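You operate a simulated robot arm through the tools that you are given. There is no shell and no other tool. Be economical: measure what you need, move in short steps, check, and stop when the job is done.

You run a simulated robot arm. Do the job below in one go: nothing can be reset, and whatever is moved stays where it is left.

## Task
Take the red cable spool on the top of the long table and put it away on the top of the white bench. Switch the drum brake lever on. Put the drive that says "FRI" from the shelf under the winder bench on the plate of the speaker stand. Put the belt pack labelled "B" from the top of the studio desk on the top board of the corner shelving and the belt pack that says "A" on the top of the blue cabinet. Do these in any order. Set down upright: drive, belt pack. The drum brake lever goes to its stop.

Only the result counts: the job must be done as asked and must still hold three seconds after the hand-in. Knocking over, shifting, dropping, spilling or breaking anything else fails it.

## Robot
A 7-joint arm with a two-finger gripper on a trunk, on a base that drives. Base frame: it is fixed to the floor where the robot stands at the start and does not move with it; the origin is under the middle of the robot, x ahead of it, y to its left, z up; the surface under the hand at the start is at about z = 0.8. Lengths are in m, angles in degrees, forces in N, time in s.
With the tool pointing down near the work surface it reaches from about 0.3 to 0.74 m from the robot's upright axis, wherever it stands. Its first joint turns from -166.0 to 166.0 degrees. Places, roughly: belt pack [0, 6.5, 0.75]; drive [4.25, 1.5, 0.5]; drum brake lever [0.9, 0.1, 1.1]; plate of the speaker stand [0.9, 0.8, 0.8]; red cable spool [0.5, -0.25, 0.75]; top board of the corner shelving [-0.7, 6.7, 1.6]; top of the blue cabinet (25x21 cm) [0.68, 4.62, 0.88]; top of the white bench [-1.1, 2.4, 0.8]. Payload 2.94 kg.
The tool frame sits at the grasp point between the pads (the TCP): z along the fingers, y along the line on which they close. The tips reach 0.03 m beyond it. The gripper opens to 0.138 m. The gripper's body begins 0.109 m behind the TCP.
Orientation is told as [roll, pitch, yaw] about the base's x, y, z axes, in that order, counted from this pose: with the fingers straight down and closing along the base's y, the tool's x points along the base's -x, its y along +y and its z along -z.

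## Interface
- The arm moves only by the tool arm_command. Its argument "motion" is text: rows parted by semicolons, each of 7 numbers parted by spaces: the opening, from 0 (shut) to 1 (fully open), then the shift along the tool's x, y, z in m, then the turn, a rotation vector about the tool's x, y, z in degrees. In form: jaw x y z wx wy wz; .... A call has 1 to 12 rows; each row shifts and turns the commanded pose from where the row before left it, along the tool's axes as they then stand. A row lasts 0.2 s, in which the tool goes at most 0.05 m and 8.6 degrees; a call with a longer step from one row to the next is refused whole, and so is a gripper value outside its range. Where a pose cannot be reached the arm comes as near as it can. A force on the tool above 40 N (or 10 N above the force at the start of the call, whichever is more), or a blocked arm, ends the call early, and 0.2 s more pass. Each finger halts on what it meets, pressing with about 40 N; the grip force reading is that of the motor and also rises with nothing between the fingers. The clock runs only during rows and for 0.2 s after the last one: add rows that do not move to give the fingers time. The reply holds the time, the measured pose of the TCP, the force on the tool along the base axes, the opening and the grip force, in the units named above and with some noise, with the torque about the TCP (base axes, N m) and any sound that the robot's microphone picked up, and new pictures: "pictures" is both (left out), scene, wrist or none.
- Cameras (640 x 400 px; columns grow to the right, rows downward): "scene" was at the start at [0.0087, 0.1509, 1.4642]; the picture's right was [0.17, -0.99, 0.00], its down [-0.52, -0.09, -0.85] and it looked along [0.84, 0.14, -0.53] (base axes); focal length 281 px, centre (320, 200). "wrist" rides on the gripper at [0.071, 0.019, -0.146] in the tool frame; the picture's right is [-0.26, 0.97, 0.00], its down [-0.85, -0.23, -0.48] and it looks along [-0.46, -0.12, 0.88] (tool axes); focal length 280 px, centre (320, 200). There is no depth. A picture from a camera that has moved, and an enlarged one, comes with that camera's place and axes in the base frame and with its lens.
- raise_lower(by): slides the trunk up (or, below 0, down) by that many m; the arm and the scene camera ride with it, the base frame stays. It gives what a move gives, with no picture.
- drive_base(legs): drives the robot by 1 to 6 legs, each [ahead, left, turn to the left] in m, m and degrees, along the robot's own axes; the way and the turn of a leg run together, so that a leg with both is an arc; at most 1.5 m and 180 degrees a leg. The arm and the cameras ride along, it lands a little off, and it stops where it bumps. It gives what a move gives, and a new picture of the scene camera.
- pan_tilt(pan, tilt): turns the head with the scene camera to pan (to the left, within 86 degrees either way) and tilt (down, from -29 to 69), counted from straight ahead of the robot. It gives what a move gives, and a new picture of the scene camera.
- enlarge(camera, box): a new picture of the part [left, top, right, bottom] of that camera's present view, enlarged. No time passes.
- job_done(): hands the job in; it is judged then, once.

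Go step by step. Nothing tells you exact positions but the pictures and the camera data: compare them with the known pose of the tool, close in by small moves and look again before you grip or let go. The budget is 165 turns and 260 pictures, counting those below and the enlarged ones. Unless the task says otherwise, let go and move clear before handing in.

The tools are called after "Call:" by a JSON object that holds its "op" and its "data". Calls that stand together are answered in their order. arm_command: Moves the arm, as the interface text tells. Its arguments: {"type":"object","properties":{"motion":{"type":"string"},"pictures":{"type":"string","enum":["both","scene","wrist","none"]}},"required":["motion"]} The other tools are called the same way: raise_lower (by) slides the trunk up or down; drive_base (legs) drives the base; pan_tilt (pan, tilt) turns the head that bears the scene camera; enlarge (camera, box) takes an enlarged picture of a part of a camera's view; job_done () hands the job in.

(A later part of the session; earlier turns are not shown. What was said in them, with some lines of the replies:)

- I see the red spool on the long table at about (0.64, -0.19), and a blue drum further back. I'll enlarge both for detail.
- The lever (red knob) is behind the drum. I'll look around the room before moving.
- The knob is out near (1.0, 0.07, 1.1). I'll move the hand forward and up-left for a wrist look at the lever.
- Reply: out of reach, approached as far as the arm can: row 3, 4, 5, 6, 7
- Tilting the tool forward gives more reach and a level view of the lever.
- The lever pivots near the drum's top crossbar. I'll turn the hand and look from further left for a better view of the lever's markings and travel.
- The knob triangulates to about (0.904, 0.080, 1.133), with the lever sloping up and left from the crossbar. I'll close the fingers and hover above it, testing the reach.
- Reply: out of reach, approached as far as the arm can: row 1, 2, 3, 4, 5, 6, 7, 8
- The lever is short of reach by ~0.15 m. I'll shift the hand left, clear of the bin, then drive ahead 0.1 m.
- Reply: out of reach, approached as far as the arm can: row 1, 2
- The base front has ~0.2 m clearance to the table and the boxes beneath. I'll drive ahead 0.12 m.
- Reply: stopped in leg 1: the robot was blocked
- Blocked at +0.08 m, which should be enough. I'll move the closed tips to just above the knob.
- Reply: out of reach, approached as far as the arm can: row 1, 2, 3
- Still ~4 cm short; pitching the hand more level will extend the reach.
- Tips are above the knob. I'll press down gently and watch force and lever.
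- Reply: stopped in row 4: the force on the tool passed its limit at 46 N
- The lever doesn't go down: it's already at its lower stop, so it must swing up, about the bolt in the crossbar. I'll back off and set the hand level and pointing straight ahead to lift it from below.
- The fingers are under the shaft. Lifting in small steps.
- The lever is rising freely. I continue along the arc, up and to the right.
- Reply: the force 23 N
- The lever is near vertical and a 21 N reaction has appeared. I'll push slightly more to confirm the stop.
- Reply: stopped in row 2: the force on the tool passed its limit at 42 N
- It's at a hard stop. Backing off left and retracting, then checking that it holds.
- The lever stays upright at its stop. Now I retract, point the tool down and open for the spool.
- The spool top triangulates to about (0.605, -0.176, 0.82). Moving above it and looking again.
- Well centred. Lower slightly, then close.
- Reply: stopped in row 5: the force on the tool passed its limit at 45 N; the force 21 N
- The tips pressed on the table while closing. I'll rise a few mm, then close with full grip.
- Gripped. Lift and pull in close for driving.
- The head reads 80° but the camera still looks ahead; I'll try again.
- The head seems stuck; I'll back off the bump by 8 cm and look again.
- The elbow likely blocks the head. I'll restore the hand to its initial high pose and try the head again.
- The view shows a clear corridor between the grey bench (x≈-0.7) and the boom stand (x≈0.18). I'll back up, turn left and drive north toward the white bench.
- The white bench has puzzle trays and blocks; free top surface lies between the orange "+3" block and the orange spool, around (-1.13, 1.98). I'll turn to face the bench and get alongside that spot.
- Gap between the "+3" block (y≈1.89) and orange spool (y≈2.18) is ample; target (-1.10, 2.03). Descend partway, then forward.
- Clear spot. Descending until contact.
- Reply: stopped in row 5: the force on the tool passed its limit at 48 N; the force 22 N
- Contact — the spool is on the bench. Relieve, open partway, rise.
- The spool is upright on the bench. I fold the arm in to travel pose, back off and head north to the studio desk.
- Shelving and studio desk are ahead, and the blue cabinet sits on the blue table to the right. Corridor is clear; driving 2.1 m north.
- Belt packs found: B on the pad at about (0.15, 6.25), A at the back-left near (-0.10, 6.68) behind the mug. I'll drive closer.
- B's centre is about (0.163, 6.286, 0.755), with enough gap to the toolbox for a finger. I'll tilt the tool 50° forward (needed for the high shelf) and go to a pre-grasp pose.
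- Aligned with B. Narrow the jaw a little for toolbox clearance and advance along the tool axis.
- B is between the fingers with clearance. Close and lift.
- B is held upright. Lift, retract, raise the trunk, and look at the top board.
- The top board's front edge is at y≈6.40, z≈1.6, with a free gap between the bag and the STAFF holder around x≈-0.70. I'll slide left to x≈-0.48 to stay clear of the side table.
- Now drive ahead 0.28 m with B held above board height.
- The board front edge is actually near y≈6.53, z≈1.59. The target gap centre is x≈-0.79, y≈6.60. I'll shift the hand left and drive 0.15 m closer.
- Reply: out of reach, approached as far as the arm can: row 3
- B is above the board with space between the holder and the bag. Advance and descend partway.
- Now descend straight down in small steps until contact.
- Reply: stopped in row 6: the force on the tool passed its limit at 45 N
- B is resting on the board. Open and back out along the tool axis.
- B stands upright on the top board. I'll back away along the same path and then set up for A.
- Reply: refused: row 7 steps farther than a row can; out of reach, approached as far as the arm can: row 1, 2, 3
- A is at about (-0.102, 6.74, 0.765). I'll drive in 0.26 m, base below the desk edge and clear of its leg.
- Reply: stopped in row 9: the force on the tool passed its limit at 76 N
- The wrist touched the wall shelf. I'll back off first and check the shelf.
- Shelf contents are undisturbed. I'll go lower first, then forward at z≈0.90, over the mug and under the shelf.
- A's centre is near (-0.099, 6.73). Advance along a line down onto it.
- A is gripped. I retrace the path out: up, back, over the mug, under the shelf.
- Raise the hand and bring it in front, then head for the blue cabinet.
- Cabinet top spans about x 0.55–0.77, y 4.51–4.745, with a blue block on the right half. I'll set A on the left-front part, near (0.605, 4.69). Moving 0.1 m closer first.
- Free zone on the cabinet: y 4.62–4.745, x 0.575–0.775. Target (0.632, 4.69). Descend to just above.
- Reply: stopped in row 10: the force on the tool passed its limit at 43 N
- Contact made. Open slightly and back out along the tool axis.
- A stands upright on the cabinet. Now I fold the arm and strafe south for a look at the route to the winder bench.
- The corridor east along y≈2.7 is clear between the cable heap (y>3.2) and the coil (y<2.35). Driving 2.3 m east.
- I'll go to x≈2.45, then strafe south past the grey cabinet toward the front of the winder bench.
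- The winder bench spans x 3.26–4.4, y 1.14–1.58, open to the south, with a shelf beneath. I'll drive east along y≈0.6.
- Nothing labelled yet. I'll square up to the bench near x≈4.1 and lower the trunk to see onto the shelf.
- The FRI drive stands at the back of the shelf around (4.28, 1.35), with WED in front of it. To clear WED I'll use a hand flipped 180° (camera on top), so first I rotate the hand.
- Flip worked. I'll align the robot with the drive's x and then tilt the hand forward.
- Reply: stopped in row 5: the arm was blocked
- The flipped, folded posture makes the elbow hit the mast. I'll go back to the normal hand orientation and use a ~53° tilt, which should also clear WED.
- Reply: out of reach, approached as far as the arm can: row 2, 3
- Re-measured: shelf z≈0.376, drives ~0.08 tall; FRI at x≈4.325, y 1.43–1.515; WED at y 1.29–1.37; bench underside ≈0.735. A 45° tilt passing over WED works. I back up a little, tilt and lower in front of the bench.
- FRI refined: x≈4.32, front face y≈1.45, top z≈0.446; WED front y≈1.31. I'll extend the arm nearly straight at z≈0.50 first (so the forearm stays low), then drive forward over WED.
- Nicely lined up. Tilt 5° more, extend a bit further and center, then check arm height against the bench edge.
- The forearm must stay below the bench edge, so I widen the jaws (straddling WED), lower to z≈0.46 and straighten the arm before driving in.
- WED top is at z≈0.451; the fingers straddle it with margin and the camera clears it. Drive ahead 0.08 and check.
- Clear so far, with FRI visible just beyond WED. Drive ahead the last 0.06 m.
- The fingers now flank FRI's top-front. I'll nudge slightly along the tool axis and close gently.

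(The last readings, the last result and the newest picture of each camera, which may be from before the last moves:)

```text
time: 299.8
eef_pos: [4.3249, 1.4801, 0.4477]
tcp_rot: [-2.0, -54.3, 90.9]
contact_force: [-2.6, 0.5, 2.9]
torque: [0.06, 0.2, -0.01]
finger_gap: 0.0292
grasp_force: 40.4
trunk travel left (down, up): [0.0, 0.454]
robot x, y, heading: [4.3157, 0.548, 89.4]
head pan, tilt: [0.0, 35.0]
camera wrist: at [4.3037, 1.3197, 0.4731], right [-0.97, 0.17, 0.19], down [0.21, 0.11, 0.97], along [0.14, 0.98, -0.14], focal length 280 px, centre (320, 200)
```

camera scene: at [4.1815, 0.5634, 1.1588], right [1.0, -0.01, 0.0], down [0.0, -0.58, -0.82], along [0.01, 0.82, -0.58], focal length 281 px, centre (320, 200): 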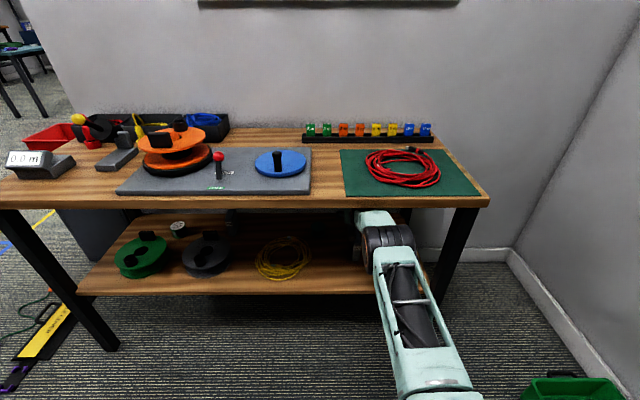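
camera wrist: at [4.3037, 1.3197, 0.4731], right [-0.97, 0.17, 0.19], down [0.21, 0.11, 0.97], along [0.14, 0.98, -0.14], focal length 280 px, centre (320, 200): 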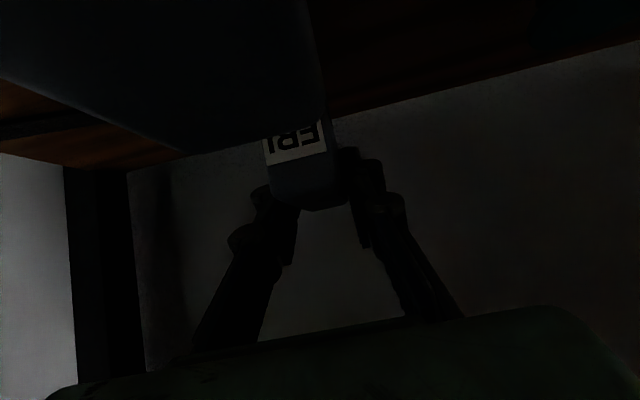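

FRI is gripped (gap 29 mm). Exit plan: lift a little, ease back, shift right past WED, and back out. First a small lift.

Call:
{"op": "arm_command", "data": {"motion": "0 -0.008 0 -0.0055 0 0 0;0 0 0 0 0 0 0", "pictures": "none"}}

Call:
{"op": "drive_base", "data": {"legs": [[-0.03, 0, 0]]}}

Call:
{"op": "arm_command", "data": {"motion": "0 -0.008 0 -0.0055 0 0 0;0 0 0 0 0 0 0", "pictures": "wrist"}}

```text
time: 300.4
eef_pos: [4.3271, 1.4767, 0.4496]
tcp_rot: [-2.0, -53.8, 90.9]
contact_force: [-0.7, 0.5, -3.3]
torque: [-0.01, 0.01, -0.01]
finger_gap: 0.0292
grasp_force: 39.4
trunk travel left (down, up): [0.0, 0.454]
robot x, y, heading: [4.3176, 0.5523, 89.8]
head pan, tilt: [0.0, 35.0]
```

```text
time: 301.3
eef_pos: [4.3253, 1.4486, 0.4554]
tcp_rot: [-2.0, -54.1, 91.0]
contact_force: [0.2, 1.0, -1.6]
torque: [0.02, -0.01, 0.02]
finger_gap: 0.0296
grasp_force: 39.9
trunk travel left (down, up): [0.0, 0.454]
robot x, y, heading: [4.3117, 0.5216, 89.8]
head pan, tilt: [0.0, 35.0]
camera scene: at [4.1813, 0.5308, 1.1596], right [1.0, -0.01, 0.0], down [0.0, -0.57, -0.82], along [0.0, 0.82, -0.57], focal length 281 px, centre (320, 200)
```

scene: 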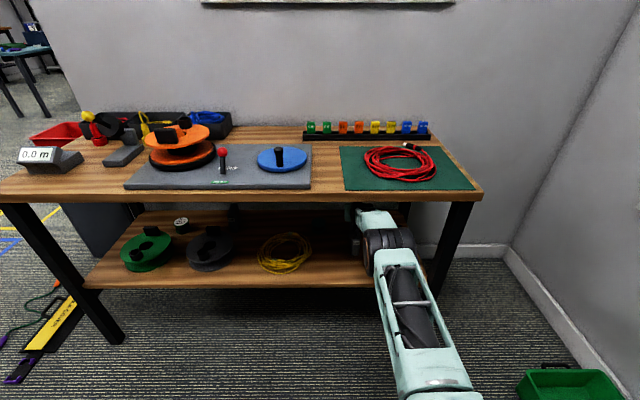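

```text
time: 301.9
eef_pos: [4.3259, 1.4483, 0.4625]
tcp_rot: [-2.0, -54.1, 91.0]
contact_force: [0.0, -0.6, -3.0]
torque: [0.01, 0.03, -0.02]
finger_gap: 0.0293
grasp_force: 40.3
trunk travel left (down, up): [0.0, 0.454]
robot x, y, heading: [4.315, 0.5207, 89.6]
head pan, tilt: [0.0, 35.0]
camera wrist: at [4.3044, 1.289, 0.4897], right [-0.97, 0.17, 0.19], down [0.21, 0.11, 0.97], along [0.14, 0.98, -0.14], focal length 280 px, centre (320, 200)
```

wrist: 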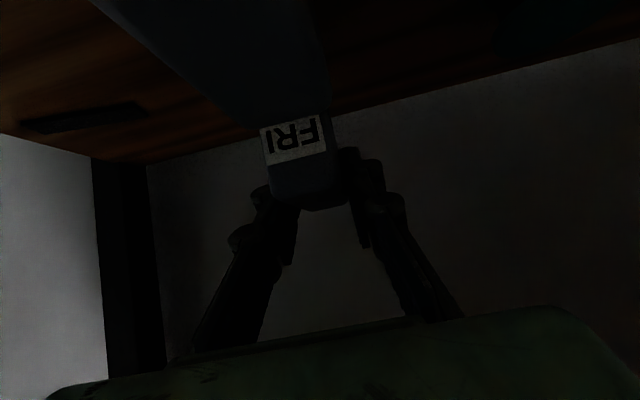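

Lifted. Now shift right 0.065 m past WED.

Call:
{"op": "arm_command", "data": {"motion": "0 -0.004 -0.022 -0.003 0 0 0;0 0 -0.022 0 0 0 0;0 0 -0.021 0 0 0 0;0 0 0 0 0 0 0", "pictures": "wrist"}}

```text
time: 302.9
eef_pos: [4.3894, 1.4481, 0.4705]
tcp_rot: [-2.1, -54.2, 91.0]
contact_force: [0.2, -0.4, -3.2]
torque: [0.02, -0.01, -0.02]
finger_gap: 0.0295
grasp_force: 40.3
trunk travel left (down, up): [0.0, 0.454]
robot x, y, heading: [4.3184, 0.5199, 89.6]
head pan, tilt: [0.0, 35.0]
camera wrist: at [4.3691, 1.2886, 0.4977], right [-0.97, 0.16, 0.19], down [0.21, 0.11, 0.97], along [0.14, 0.98, -0.14], focal length 280 px, centre (320, 200)
```

wrist: 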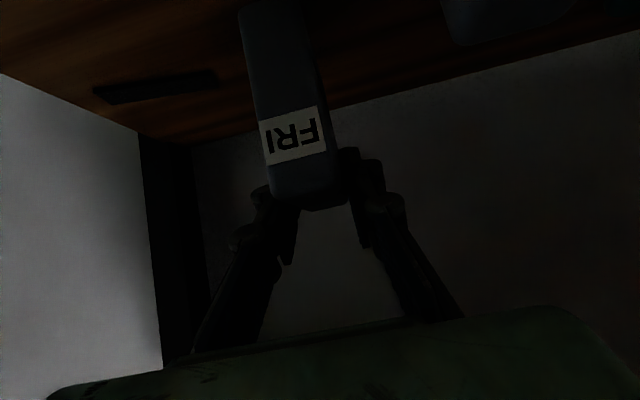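

Clear of WED. Back the robot 0.11 m, then retract the arm out of the shelf.

Call:
{"op": "drive_base", "data": {"legs": [[-0.115, 0, 0]]}}

Call:
{"op": "arm_command", "data": {"motion": "0 0.0205 0 -0.0295 0 0 0;0 0.0205 0 -0.0295 0 0 0;0 0.0205 0 -0.0295 0 0 0;0 0.0205 0 -0.0295 0 0 0;0 0.0205 0 -0.0295 0 0 0;0 0.0205 0 -0.0295 0 0 0;0 0.0205 0 -0.0295 0 0 0;0 0.0205 0 -0.0295 0 0 0;0 0.0205 0 -0.0295 0 0 0;0 0.0205 0 -0.0295 0 0 0;0 0 0 0 0 0 0", "pictures": "both"}}

```text
time: 304.1
eef_pos: [4.3881, 1.3328, 0.4703]
tcp_rot: [-2.0, -54.2, 91.0]
contact_force: [0.8, 0.3, -3.4]
torque: [0.02, -0.02, 0.0]
finger_gap: 0.0292
grasp_force: 40.2
trunk travel left (down, up): [0.0, 0.454]
robot x, y, heading: [4.3178, 0.4046, 89.7]
head pan, tilt: [0.0, 35.0]
camera scene: at [4.1808, 0.4155, 1.1595], right [1.0, 0.0, 0.0], down [0.0, -0.57, -0.82], along [0.0, 0.82, -0.57], focal length 281 px, centre (320, 200)
```

scene: 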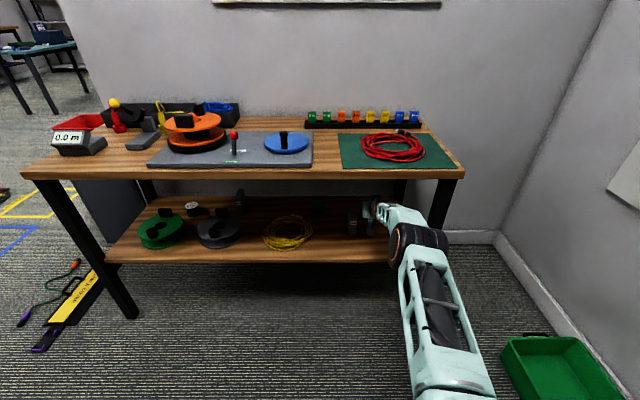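

```text
time: 306.5
eef_pos: [4.3842, 0.9719, 0.4746]
tcp_rot: [-2.2, -54.1, 91.0]
contact_force: [0.2, -0.1, -2.8]
torque: [0.0, 0.0, 0.0]
finger_gap: 0.0294
grasp_force: 40.0
trunk travel left (down, up): [0.0, 0.454]
robot x, y, heading: [4.3165, 0.4044, 89.8]
head pan, tilt: [0.0, 35.0]
camera scene: at [4.1808, 0.4153, 1.1595], right [1.0, 0.0, 0.0], down [0.0, -0.57, -0.82], along [0.0, 0.82, -0.57], focal length 281 px, centre (320, 200)
camera wrist: at [4.3635, 0.8123, 0.5013], right [-0.97, 0.16, 0.19], down [0.21, 0.11, 0.97], along [0.14, 0.98, -0.14], focal length 280 px, centre (320, 200)
```

scene: 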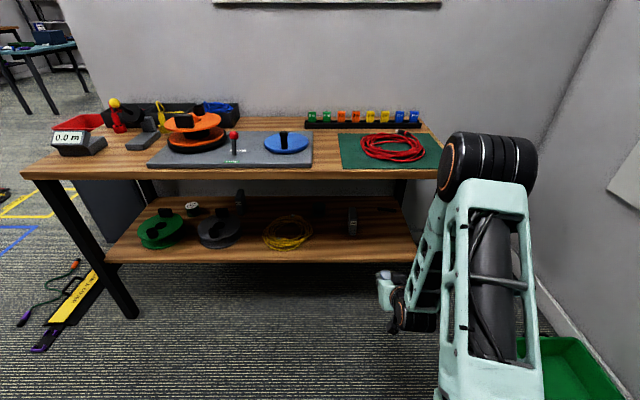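
wrist: 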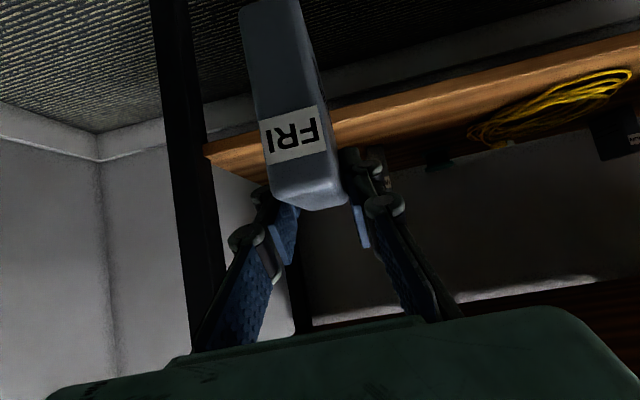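

FRI is out and WED is undisturbed. Raise the trunk and hand for travel.

Call:
{"op": "raise_lower", "data": {"by": 0.3}}

Call:
{"op": "arm_command", "data": {"motion": "0 -0.02 0 -0.04 0 0 0;0 -0.03 0 -0.035 0 0 0;0 -0.035 0 -0.03 0 0 0;0 -0.035 0 -0.03 0 0 0;0 -0.035 0 -0.03 0 0 0;0 -0.035 0 -0.03 0 0 0;0 -0.035 0 -0.03 0 0 0;0 0 0.03 0 0 0 0;0 0 0.03 0 0 0 0;0 0 0 0 0 0 0", "pictures": "scene"}}

```text
time: 309.5
eef_pos: [4.3833, 0.9739, 0.7751]
tcp_rot: [-2.0, -54.1, 90.9]
contact_force: [1.8, 0.1, -3.1]
torque: [0.05, 0.02, -0.02]
finger_gap: 0.0293
grasp_force: 39.6
trunk travel left (down, up): [-0.3, 0.154]
robot x, y, heading: [4.3189, 0.4032, 89.7]
head pan, tilt: [0.0, 35.0]
```

```text
time: 311.9
eef_pos: [4.3187, 0.9239, 1.0478]
tcp_rot: [1.0, -49.4, 88.3]
contact_force: [-0.1, -0.5, -3.1]
torque: [0.03, 0.02, 0.0]
finger_gap: 0.0295
grasp_force: 40.1
trunk travel left (down, up): [-0.3, 0.154]
robot x, y, heading: [4.3181, 0.4047, 89.9]
head pan, tilt: [0.0, 35.0]
stopped in row 10: the arm was blocked; the commanded pose is now the measured one
camera scene: at [4.1892, 0.4163, 1.4634], right [1.0, -0.1, 0.0], down [-0.05, -0.54, -0.84], along [0.08, 0.84, -0.54], focal length 281 px, centre (320, 200)
```

scene: 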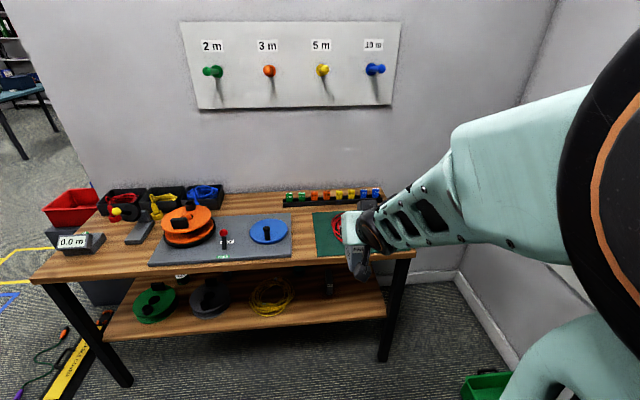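

The elbow touched the mast again; relieve it with a small shift right/forward, restoring the grasp pitch.

Call:
{"op": "arm_command", "data": {"motion": "0 -0.015 -0.025 0.02 0 0 0;0 -0.015 -0.02 0.02 1 -2.5 -1;0 0 0 0 1.5 -2 -1;0 0 0 0 0 0 0", "pictures": "none"}}

Call:
{"op": "drive_base", "data": {"legs": [[0, 1.4, 0], [0.05, 0.5, 0]]}}

```text
time: 312.9
eef_pos: [4.3633, 0.9723, 1.0461]
tcp_rot: [-4.3, -54.3, 92.0]
contact_force: [-0.4, -0.4, -1.5]
torque: [-0.01, -0.01, -0.02]
finger_gap: 0.0292
grasp_force: 40.2
trunk travel left (down, up): [-0.3, 0.154]
robot x, y, heading: [4.3198, 0.407, 89.7]
head pan, tilt: [0.0, 35.0]
```

```text
time: 329.8
eef_pos: [2.4705, 1.0327, 1.0463]
tcp_rot: [-4.3, -54.2, 91.9]
contact_force: [-0.3, -0.2, -2.1]
torque: [0.04, -0.01, 0.03]
finger_gap: 0.0294
grasp_force: 40.2
trunk travel left (down, up): [-0.3, 0.154]
robot x, y, heading: [2.4263, 0.4671, 89.8]
head pan, tilt: [0.0, 35.0]
camera scene: at [2.2882, 0.4772, 1.4595], right [1.0, 0.0, 0.0], down [0.0, -0.57, -0.82], along [0.0, 0.82, -0.57], focal length 281 px, centre (320, 200)
```

scene: 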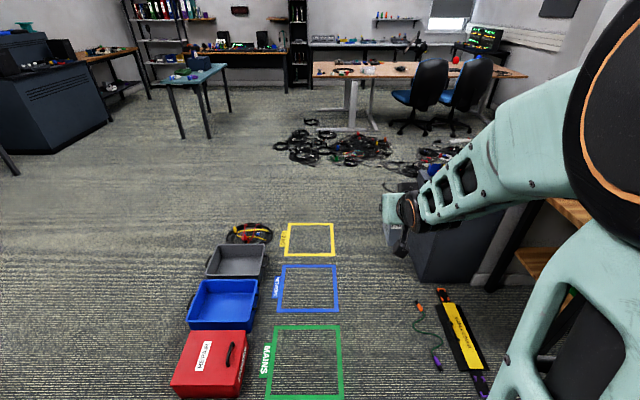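

The floor to the west along y≈0.5 may give a shorter route. I'll turn west and look.

Call:
{"op": "drive_base", "data": {"legs": [[0, 0, 90]]}}

Call:
{"op": "pan_tilt", "data": {"pan": 0, "tilt": 30}}

```text
time: 334.0
eef_pos: [1.8568, 0.5111, 1.0467]
tcp_rot: [-4.3, -54.0, -177.5]
contact_force: [0.6, 0.1, -2.3]
torque: [-0.01, 0.01, 0.03]
finger_gap: 0.0295
grasp_force: 39.9
trunk travel left (down, up): [-0.3, 0.154]
robot x, y, heading: [2.4172, 0.4682, -179.7]
head pan, tilt: [0.0, 35.0]
camera scene: at [2.4154, 0.3332, 1.4595], right [0.0, 1.0, 0.0], down [0.57, 0.0, -0.82], along [-0.82, 0.0, -0.57], focal length 281 px, centre (320, 200)
```

scene: 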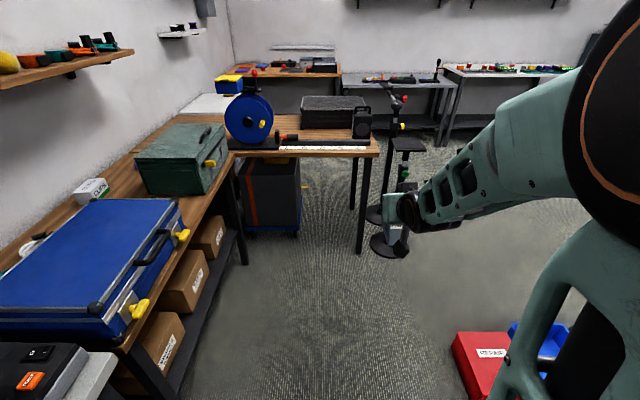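

```text
time: 334.7
eef_pos: [1.8565, 0.5111, 1.0458]
tcp_rot: [-4.2, -54.1, -177.7]
contact_force: [0.0, 0.8, -1.4]
torque: [0.0, 0.04, 0.0]
finger_gap: 0.0295
grasp_force: 40.1
trunk travel left (down, up): [-0.3, 0.154]
robot x, y, heading: [2.4202, 0.4656, -179.8]
head pan, tilt: [0.0, 30.0]
camera scene: at [2.413, 0.3332, 1.4673], right [0.0, 1.0, 0.0], down [0.5, 0.0, -0.87], along [-0.87, 0.0, -0.5], focal length 281 px, centre (320, 200)
```

scene: 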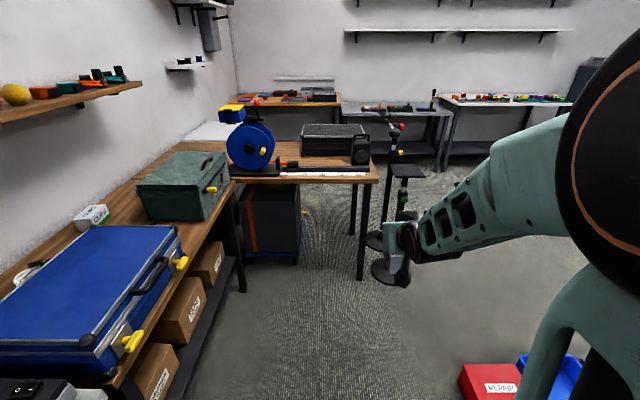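

Excellent: the speaker stand's small plate is straight ahead at about (0.92, 0.83, 0.80), and the way is clear. Driving there.

Call:
{"op": "drive_base", "data": {"legs": [[0.78, -0.25, 0]]}}

Call:
{"op": "arm_command", "data": {"motion": "0 0 0 0 0 0 0", "pictures": "both"}}

```text
time: 339.0
eef_pos: [1.0794, 0.7396, 1.0456]
tcp_rot: [-4.4, -54.1, -176.1]
contact_force: [0.6, 0.5, -2.8]
torque: [-0.01, 0.02, 0.03]
finger_gap: 0.0291
grasp_force: 40.3
trunk travel left (down, up): [-0.3, 0.154]
robot x, y, heading: [1.6431, 0.7101, -178.3]
head pan, tilt: [0.0, 30.0]
camera scene: at [1.6391, 0.5742, 1.4673], right [-0.03, 1.0, 0.0], down [0.5, 0.01, -0.87], along [-0.87, -0.02, -0.5], focal length 281 px, centre (320, 200)
```

scene: 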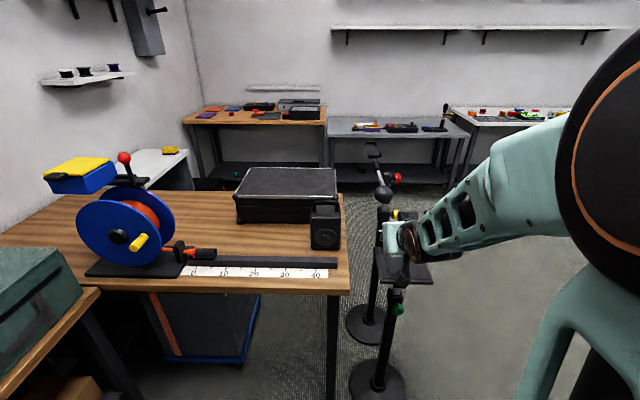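

```text
time: 339.4
eef_pos: [1.0792, 0.7369, 1.0452]
tcp_rot: [-4.3, -54.1, -176.2]
contact_force: [-0.2, -0.7, -2.3]
torque: [0.04, 0.01, 0.01]
finger_gap: 0.0291
grasp_force: 40.1
trunk travel left (down, up): [-0.3, 0.154]
robot x, y, heading: [1.6431, 0.7078, -178.3]
head pan, tilt: [0.0, 30.0]
camera scene: at [1.6392, 0.5742, 1.4673], right [-0.03, 1.0, 0.0], down [0.5, 0.01, -0.87], along [-0.87, -0.02, -0.5], focal length 281 px, centre (320, 200)
camera wrist: at [1.2391, 0.7181, 1.071], right [-0.15, -0.97, 0.17], down [-0.11, 0.19, 0.98], along [-0.98, 0.12, -0.14], focal length 280 px, centre (320, 200)
```

scene: 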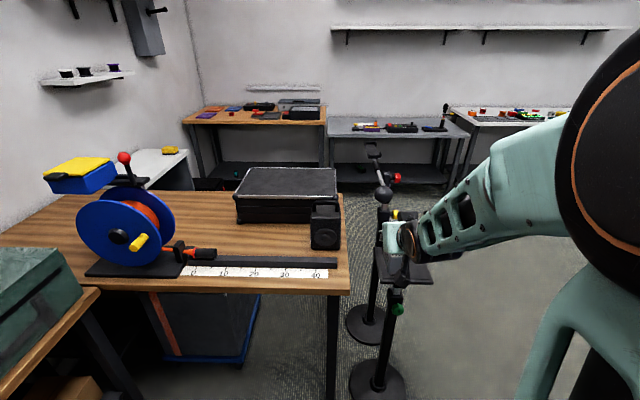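
wrist: 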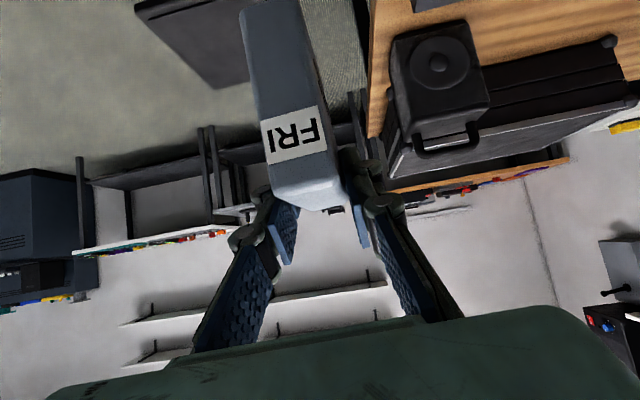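

Plate spans x 0.846–1.003, y 0.748–0.908 at z≈0.816. I'll bring the drive above its centre, correcting the slight roll.

Call:
{"op": "arm_command", "data": {"motion": "0 -0.0183 -0.0249 0.0252 -1.2 0 0;0 -0.0183 -0.0249 0.0252 -1.1 0 0;0 -0.0183 -0.0249 0.0252 0 0 0;0 -0.0183 -0.0249 0.0252 0 0 0;0 0 0 0 0 0 0", "pictures": "both"}}

```text
time: 340.6
eef_pos: [0.9523, 0.8359, 1.0506]
tcp_rot: [-1.9, -54.2, -176.2]
contact_force: [0.3, 0.8, -2.9]
torque: [-0.04, 0.02, -0.02]
finger_gap: 0.0292
grasp_force: 39.9
trunk travel left (down, up): [-0.3, 0.154]
robot x, y, heading: [1.6492, 0.7104, -178.3]
head pan, tilt: [0.0, 30.0]
camera scene: at [1.6391, 0.5742, 1.4674], right [-0.03, 1.0, 0.0], down [0.5, 0.01, -0.87], along [-0.87, -0.03, -0.5], focal length 281 px, centre (320, 200)
camera wrist: at [1.1131, 0.8207, 1.0765], right [-0.12, -0.97, 0.19], down [-0.12, 0.21, 0.97], along [-0.99, 0.09, -0.14], focal length 280 px, centre (320, 200)
```

scene: 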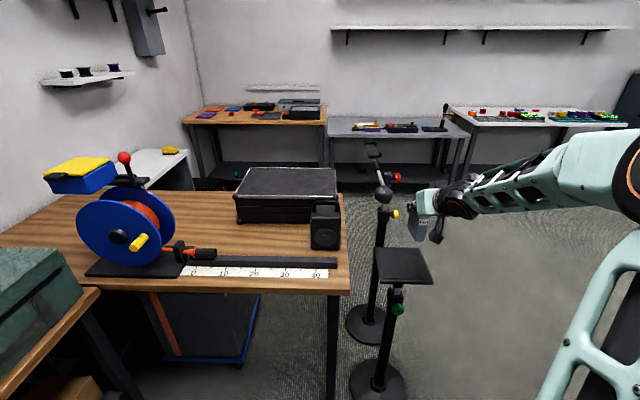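
wrist: 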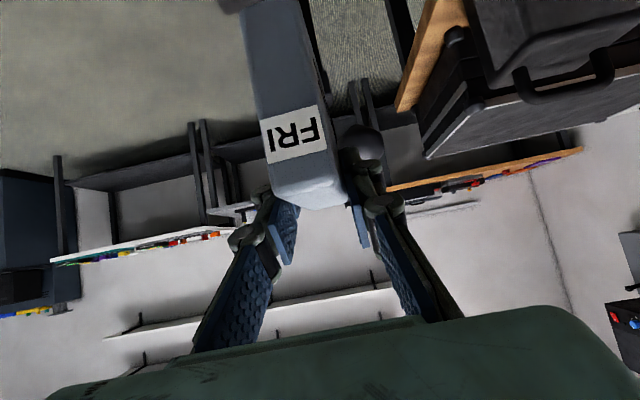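

Well above the plate centre. Descend 0.12 first.

Call:
{"op": "arm_command", "data": {"motion": "0 0.0324 0.0035 0.0235 0 0 0;0 0.0324 0.0035 0.0235 0 0 0;0 0.026 0.0035 0.0188 0 0 0;0 0 0 0 0 0 0", "pictures": "both"}}

Call:
{"op": "enlarge", "data": {"camera": "scene", "box": [350, 190, 480, 310]}}

```text
time: 341.6
eef_pos: [0.9537, 0.8243, 0.9341]
tcp_rot: [-1.9, -54.1, -176.1]
contact_force: [-0.4, -0.7, -2.6]
torque: [0.01, 0.02, 0.0]
finger_gap: 0.0293
grasp_force: 40.2
trunk travel left (down, up): [-0.3, 0.154]
robot x, y, heading: [1.6444, 0.7069, -178.3]
head pan, tilt: [0.0, 30.0]
camera scene: at [1.639, 0.5742, 1.4673], right [-0.03, 1.0, 0.0], down [0.5, 0.01, -0.87], along [-0.87, -0.02, -0.5], focal length 281 px, centre (320, 200)
camera wrist: at [1.115, 0.8108, 0.9612], right [-0.12, -0.97, 0.19], down [-0.12, 0.21, 0.97], along [-0.99, 0.09, -0.14], focal length 280 px, centre (320, 200)
```

scene: 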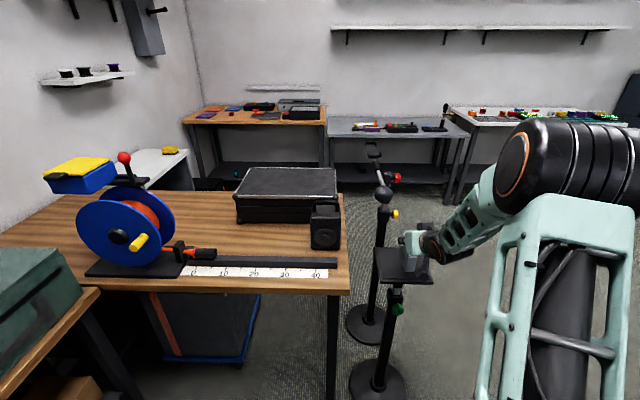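
wrist: 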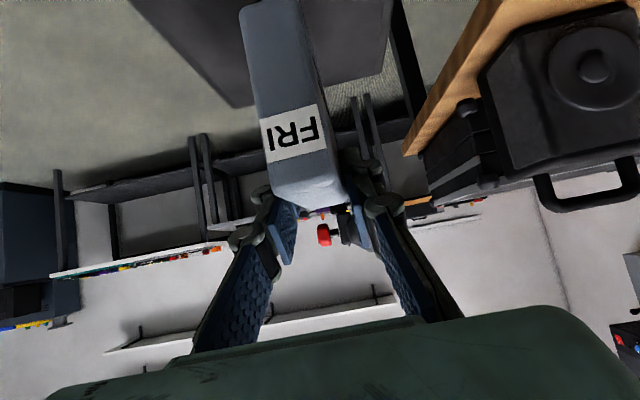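

```text
3.33 times, centred on (415, 250) of scene
camera zoom: at [1.639, 0.5742, 1.4673], right [-0.03, 1.0, 0.0], down [0.5, 0.01, -0.87], along [-0.87, -0.02, -0.5], focal length 936 px, centre (3, 33)
```

zoom: 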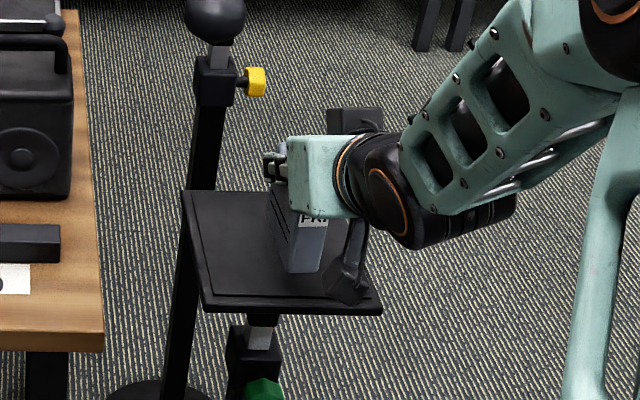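

The drive is over the middle of the plate. Lower in small steps to contact.

Call:
{"op": "arm_command", "data": {"motion": "0 0.0065 0 0.0047 0 0 0;0 0.0049 0 0.0035 0 0 0;0 0.0049 0 0.0035 0 0 0;0 0.0049 0 0.0035 0 0 0;0 0.0049 0 0.0035 0 0 0;0 0.0049 0 0.0035 0 0 0;0 0.0049 0 0.0035 0 0 0;0 0.0049 0 0.0035 0 0 0;0 0 0 0 0 0 0", "pictures": "wrist"}}

Call:
{"op": "enlarge", "data": {"camera": "scene", "box": [350, 190, 480, 310]}}

```text
time: 343.6
eef_pos: [0.9525, 0.8273, 0.8929]
tcp_rot: [-2.2, -54.9, -176.0]
contact_force: [1.1, 1.7, 24.4]
torque: [-0.15, -0.17, 0.0]
finger_gap: 0.0292
grasp_force: 40.5
trunk travel left (down, up): [-0.3, 0.154]
robot x, y, heading: [1.6453, 0.7108, -178.4]
head pan, tilt: [0.0, 30.0]
camera wrist: at [1.1128, 0.8131, 0.9172], right [-0.11, -0.97, 0.19], down [-0.11, 0.21, 0.97], along [-0.99, 0.09, -0.13], focal length 280 px, centre (320, 200)
```

wrist: 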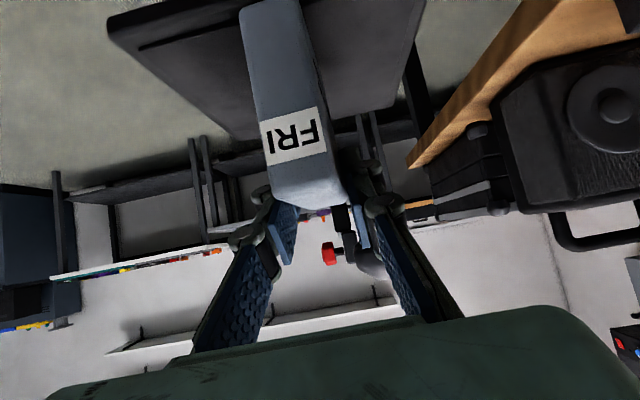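

```text
3.33 times, centred on (415, 250) of scene
camera zoom: at [1.6427, 0.5738, 1.4676], right [-0.03, 1.0, 0.0], down [0.5, 0.01, -0.87], along [-0.87, -0.02, -0.5], focal length 936 px, centre (3, 33)
```

zoom: 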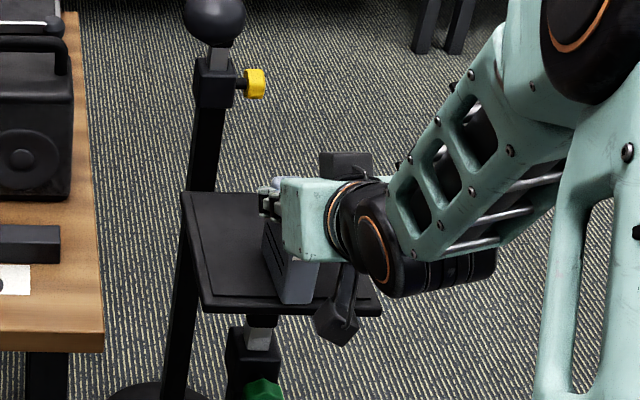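

Contact, but the drive sits close to the plate's near edge. I'll lift slightly, shift 2 cm inward, and set down again.

Call:
{"op": "arm_command", "data": {"motion": "0 -0.0162 0 -0.0118 0 0 0;0 -0.0068 0 0.0093 0 0 0;0 -0.0068 0 0.0093 0 0 0;0 0.0049 0 0.0035 0 0 0;0 0.0049 0 0.0035 0 0 0;0 0.003 0 0.0022 0 0 0;0 0 0 0 0 0 0", "pictures": "wrist"}}

Call:
{"op": "enlarge", "data": {"camera": "scene", "box": [350, 190, 480, 310]}}

```text
time: 345.2
eef_pos: [0.9276, 0.8255, 0.8932]
tcp_rot: [-2.0, -54.4, -176.1]
contact_force: [0.5, -1.0, 6.3]
torque: [-0.23, 0.18, 0.03]
finger_gap: 0.0292
grasp_force: 40.0
trunk travel left (down, up): [-0.3, 0.154]
robot x, y, heading: [1.6458, 0.7076, -178.2]
head pan, tilt: [0.0, 30.0]
camera wrist: at [1.0892, 0.8117, 0.9189], right [-0.11, -0.97, 0.19], down [-0.11, 0.21, 0.97], along [-0.99, 0.09, -0.14], focal length 280 px, centre (320, 200)
```

wrist: 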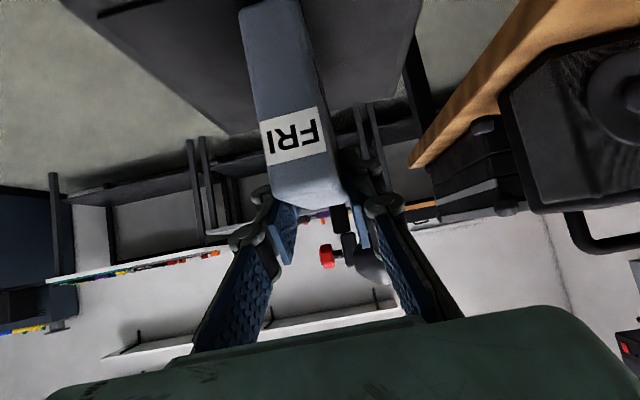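

```text
3.33 times, centred on (415, 250) of scene
camera zoom: at [1.6406, 0.5739, 1.4674], right [-0.03, 1.0, 0.0], down [0.5, 0.01, -0.87], along [-0.87, -0.02, -0.5], focal length 936 px, centre (3, 33)
```

zoom: 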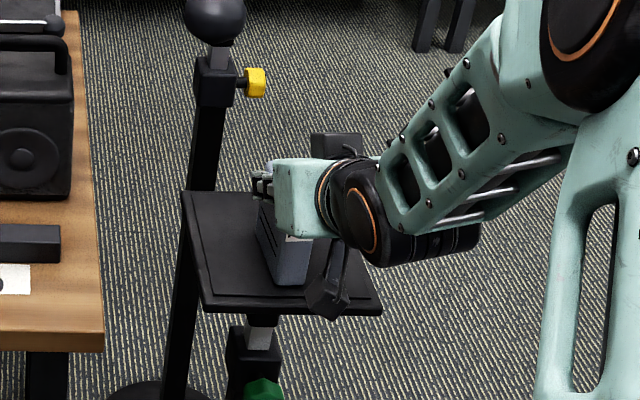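

Now centred on the plate with light contact. Release gently and back out.

Call:
{"op": "arm_command", "data": {"motion": "0 0.0016 0 0.0012 0 0 0;0.2 0 0 0 0 0 0;0.3 0 0 0 0 0 0;0.42 0 0 0 0 0 0;0.42 0 0 0 0 0 0;0.42 0 0 -0.025 0 0 0;0.42 0 0 -0.035 0 0 0;0.42 0 0 -0.04 0 0 0;0.42 -0.01 0 -0.04 0 0 0;0.42 0 0 0 0 0 0", "pictures": "both"}}

Call:
{"op": "enlarge", "data": {"camera": "scene", "box": [350, 190, 480, 310]}}

```text
time: 347.4
eef_pos: [1.0362, 0.8261, 0.9814]
tcp_rot: [-2.0, -54.1, -176.2]
contact_force: [-0.7, 0.2, 0.5]
torque: [0.01, -0.01, 0.01]
finger_gap: 0.058
grasp_force: 0.0
trunk travel left (down, up): [-0.3, 0.154]
robot x, y, heading: [1.6473, 0.7093, -178.2]
head pan, tilt: [0.0, 30.0]
camera scene: at [1.6397, 0.5741, 1.4673], right [-0.03, 1.0, 0.0], down [0.5, 0.01, -0.87], along [-0.87, -0.02, -0.5], focal length 281 px, centre (320, 200)
camera wrist: at [1.1972, 0.8128, 1.0067], right [-0.12, -0.97, 0.19], down [-0.12, 0.21, 0.97], along [-0.99, 0.09, -0.14], focal length 280 px, centre (320, 200)
```

scene: 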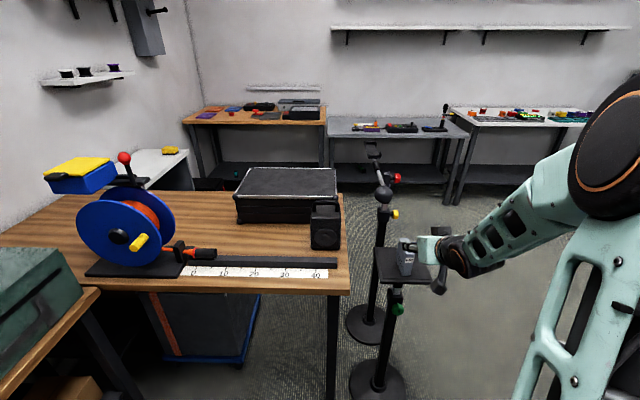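
wrist: 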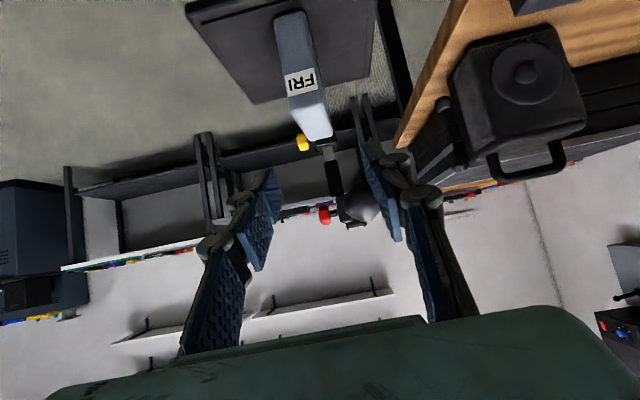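

```text
3.33 times, centred on (415, 250) of scene
camera zoom: at [1.6397, 0.5741, 1.4673], right [-0.03, 1.0, 0.0], down [0.5, 0.01, -0.87], along [-0.87, -0.02, -0.5], focal length 936 px, centre (3, 33)
```

zoom: 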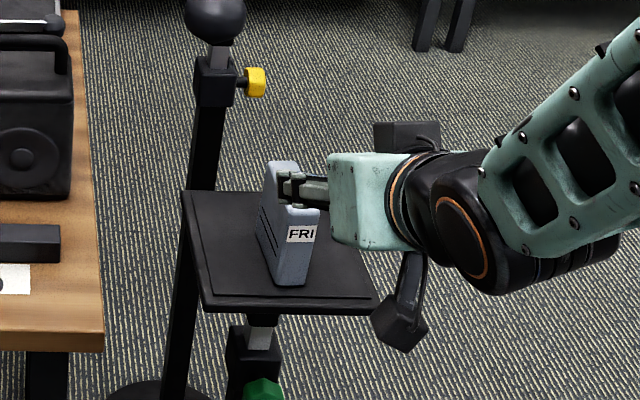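

The drive stands upright on the plate. Back the hand away, and check the brake lever from this side.

Call:
{"op": "drive_base", "data": {"legs": [[-0.25, 0, 0]]}}

Call:
{"op": "enlarge", "data": {"camera": "scene", "box": [20, 110, 320, 290]}}

```text
time: 349.4
eef_pos: [1.2875, 0.8347, 0.9803]
tcp_rot: [-2.0, -54.1, -176.3]
contact_force: [0.0, -0.5, -0.4]
torque: [0.02, -0.03, 0.0]
finger_gap: 0.0578
grasp_force: 0.0
trunk travel left (down, up): [-0.3, 0.154]
robot x, y, heading: [1.8911, 0.7149, -178.6]
head pan, tilt: [0.0, 30.0]
stopped in leg 1: the robot was blocked; the commanded pose is now the measured one
camera scene: at [1.8904, 0.5804, 1.4673], right [-0.03, 1.0, 0.0], down [0.5, 0.01, -0.87], along [-0.87, -0.02, -0.5], focal length 281 px, centre (320, 200)
```

scene: 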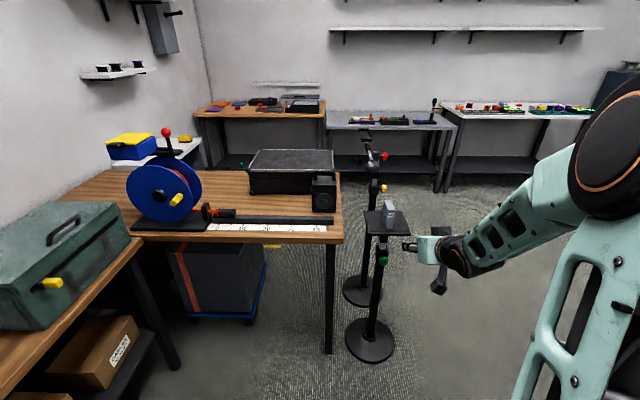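

```text
2.13 times, centred on (170, 200) of scene
camera zoom: at [1.8904, 0.5804, 1.4673], right [-0.03, 1.0, 0.0], down [0.5, 0.01, -0.87], along [-0.87, -0.02, -0.5], focal length 599 px, centre (640, 200)
```

zoom: 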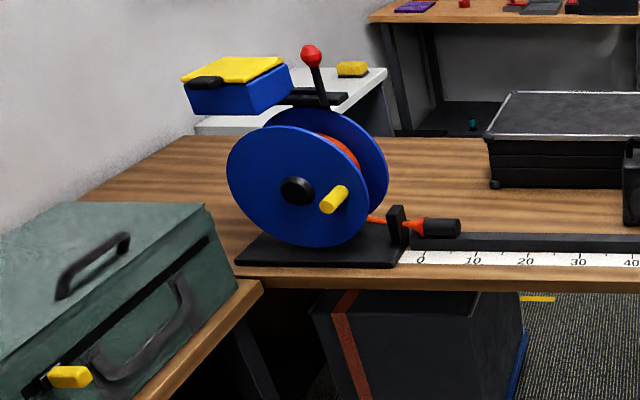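

The base reports a touch at the end of the leg. I'll ease off and look at the red box on the right.

Call:
{"op": "drive_base", "data": {"legs": [[0.03, 0.12, 0]]}}

Call:
{"op": "pan_tilt", "data": {"pan": -80, "tilt": 50}}

```text
time: 351.1
eef_pos: [1.2609, 0.7079, 0.979]
tcp_rot: [-2.0, -54.2, -176.3]
contact_force: [-0.3, 0.1, -0.2]
torque: [0.02, -0.01, 0.0]
finger_gap: 0.058
grasp_force: 0.1
trunk travel left (down, up): [-0.3, 0.154]
robot x, y, heading: [1.8652, 0.5891, -178.6]
head pan, tilt: [0.0, 30.0]
camera scene: at [1.8645, 0.4559, 1.4673], right [-0.03, 1.0, 0.0], down [0.5, 0.01, -0.87], along [-0.87, -0.02, -0.5], focal length 281 px, centre (320, 200)
```

scene: 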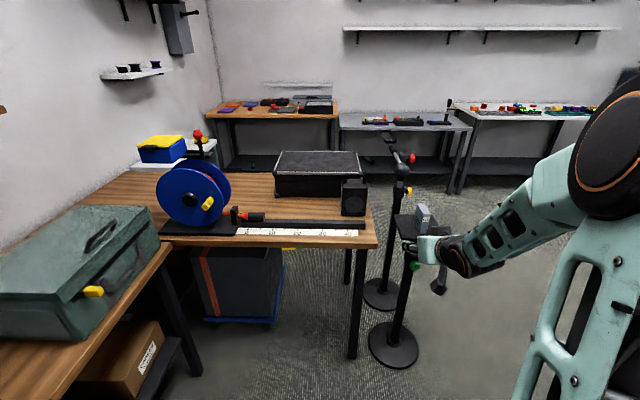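

```text
time: 352.7
eef_pos: [1.2613, 0.7093, 0.9803]
tcp_rot: [-2.0, -54.3, -176.1]
contact_force: [-0.3, -0.6, -0.4]
torque: [0.03, 0.0, 0.0]
finger_gap: 0.058
grasp_force: 0.1
trunk travel left (down, up): [-0.3, 0.154]
robot x, y, heading: [1.8702, 0.5885, -178.3]
head pan, tilt: [-80.0, 50.0]
camera scene: at [1.9394, 0.5339, 1.4378], right [0.98, 0.2, 0.0], down [0.15, -0.75, -0.64], along [-0.13, 0.63, -0.77], focal length 281 px, centre (320, 200)
```

scene: 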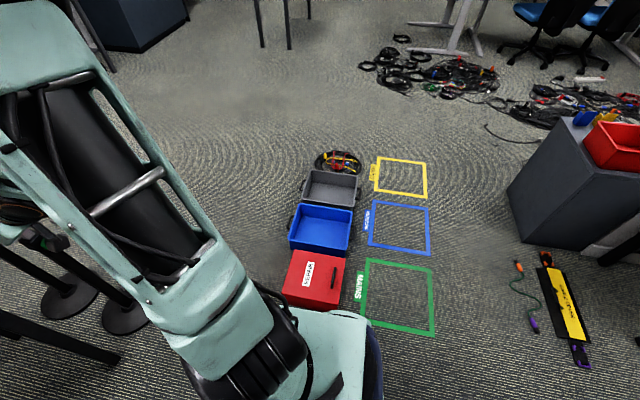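

Call:
{"op": "enlarge", "data": {"camera": "scene", "box": [260, 140, 450, 350]}}

```text
1.90 times, centred on (355, 245) of scene
camera zoom: at [1.9394, 0.5339, 1.4378], right [0.98, 0.2, 0.0], down [0.15, -0.75, -0.64], along [-0.13, 0.63, -0.77], focal length 535 px, centre (253, 114)
```

zoom: 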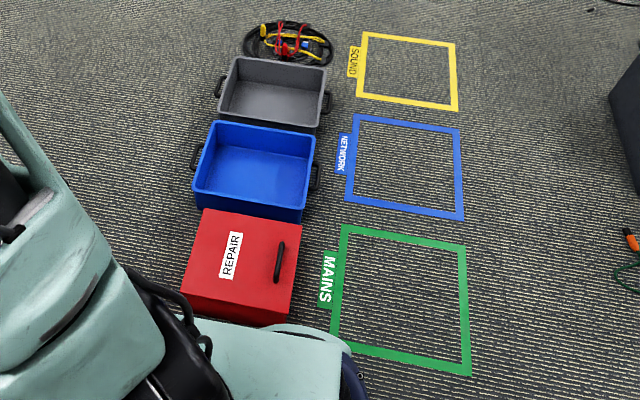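

The red box, trays and floor marks are still lined up as before. The lever stands at its stop, and the spool, both belt packs and the drive are in place with the hand clear. Handing in.

Call:
{"op": "job_done", "data": {}}

```text
The job is handed in.
```

I've handed in the job with all five parts done. I checked each one in the pictures as I finished it:

- **Red spool:** on the top of the white bench.
- **Drum brake lever:** pushed up to its stop, where it held. I found no on/off marking. It was already at its lower stop, so I took the upper one as "on".
- **FRI drive:** upright on the plate of the speaker stand.
- **Belt pack B:** upright on the top board of the corner shelving.
- **Belt pack A:** upright on the top of the blue cabinet.

The robot touched other things a few times. The wrist hit the wall shelf over the studio desk (76 N), and nothing on it moved. The forearm may have brushed the winder bench. The base was also blocked three times, by a unit beside the long table at the start, and near the red "REPAIR" box at the end. In the pictures afterwards, the bench and the box looked unmoved.
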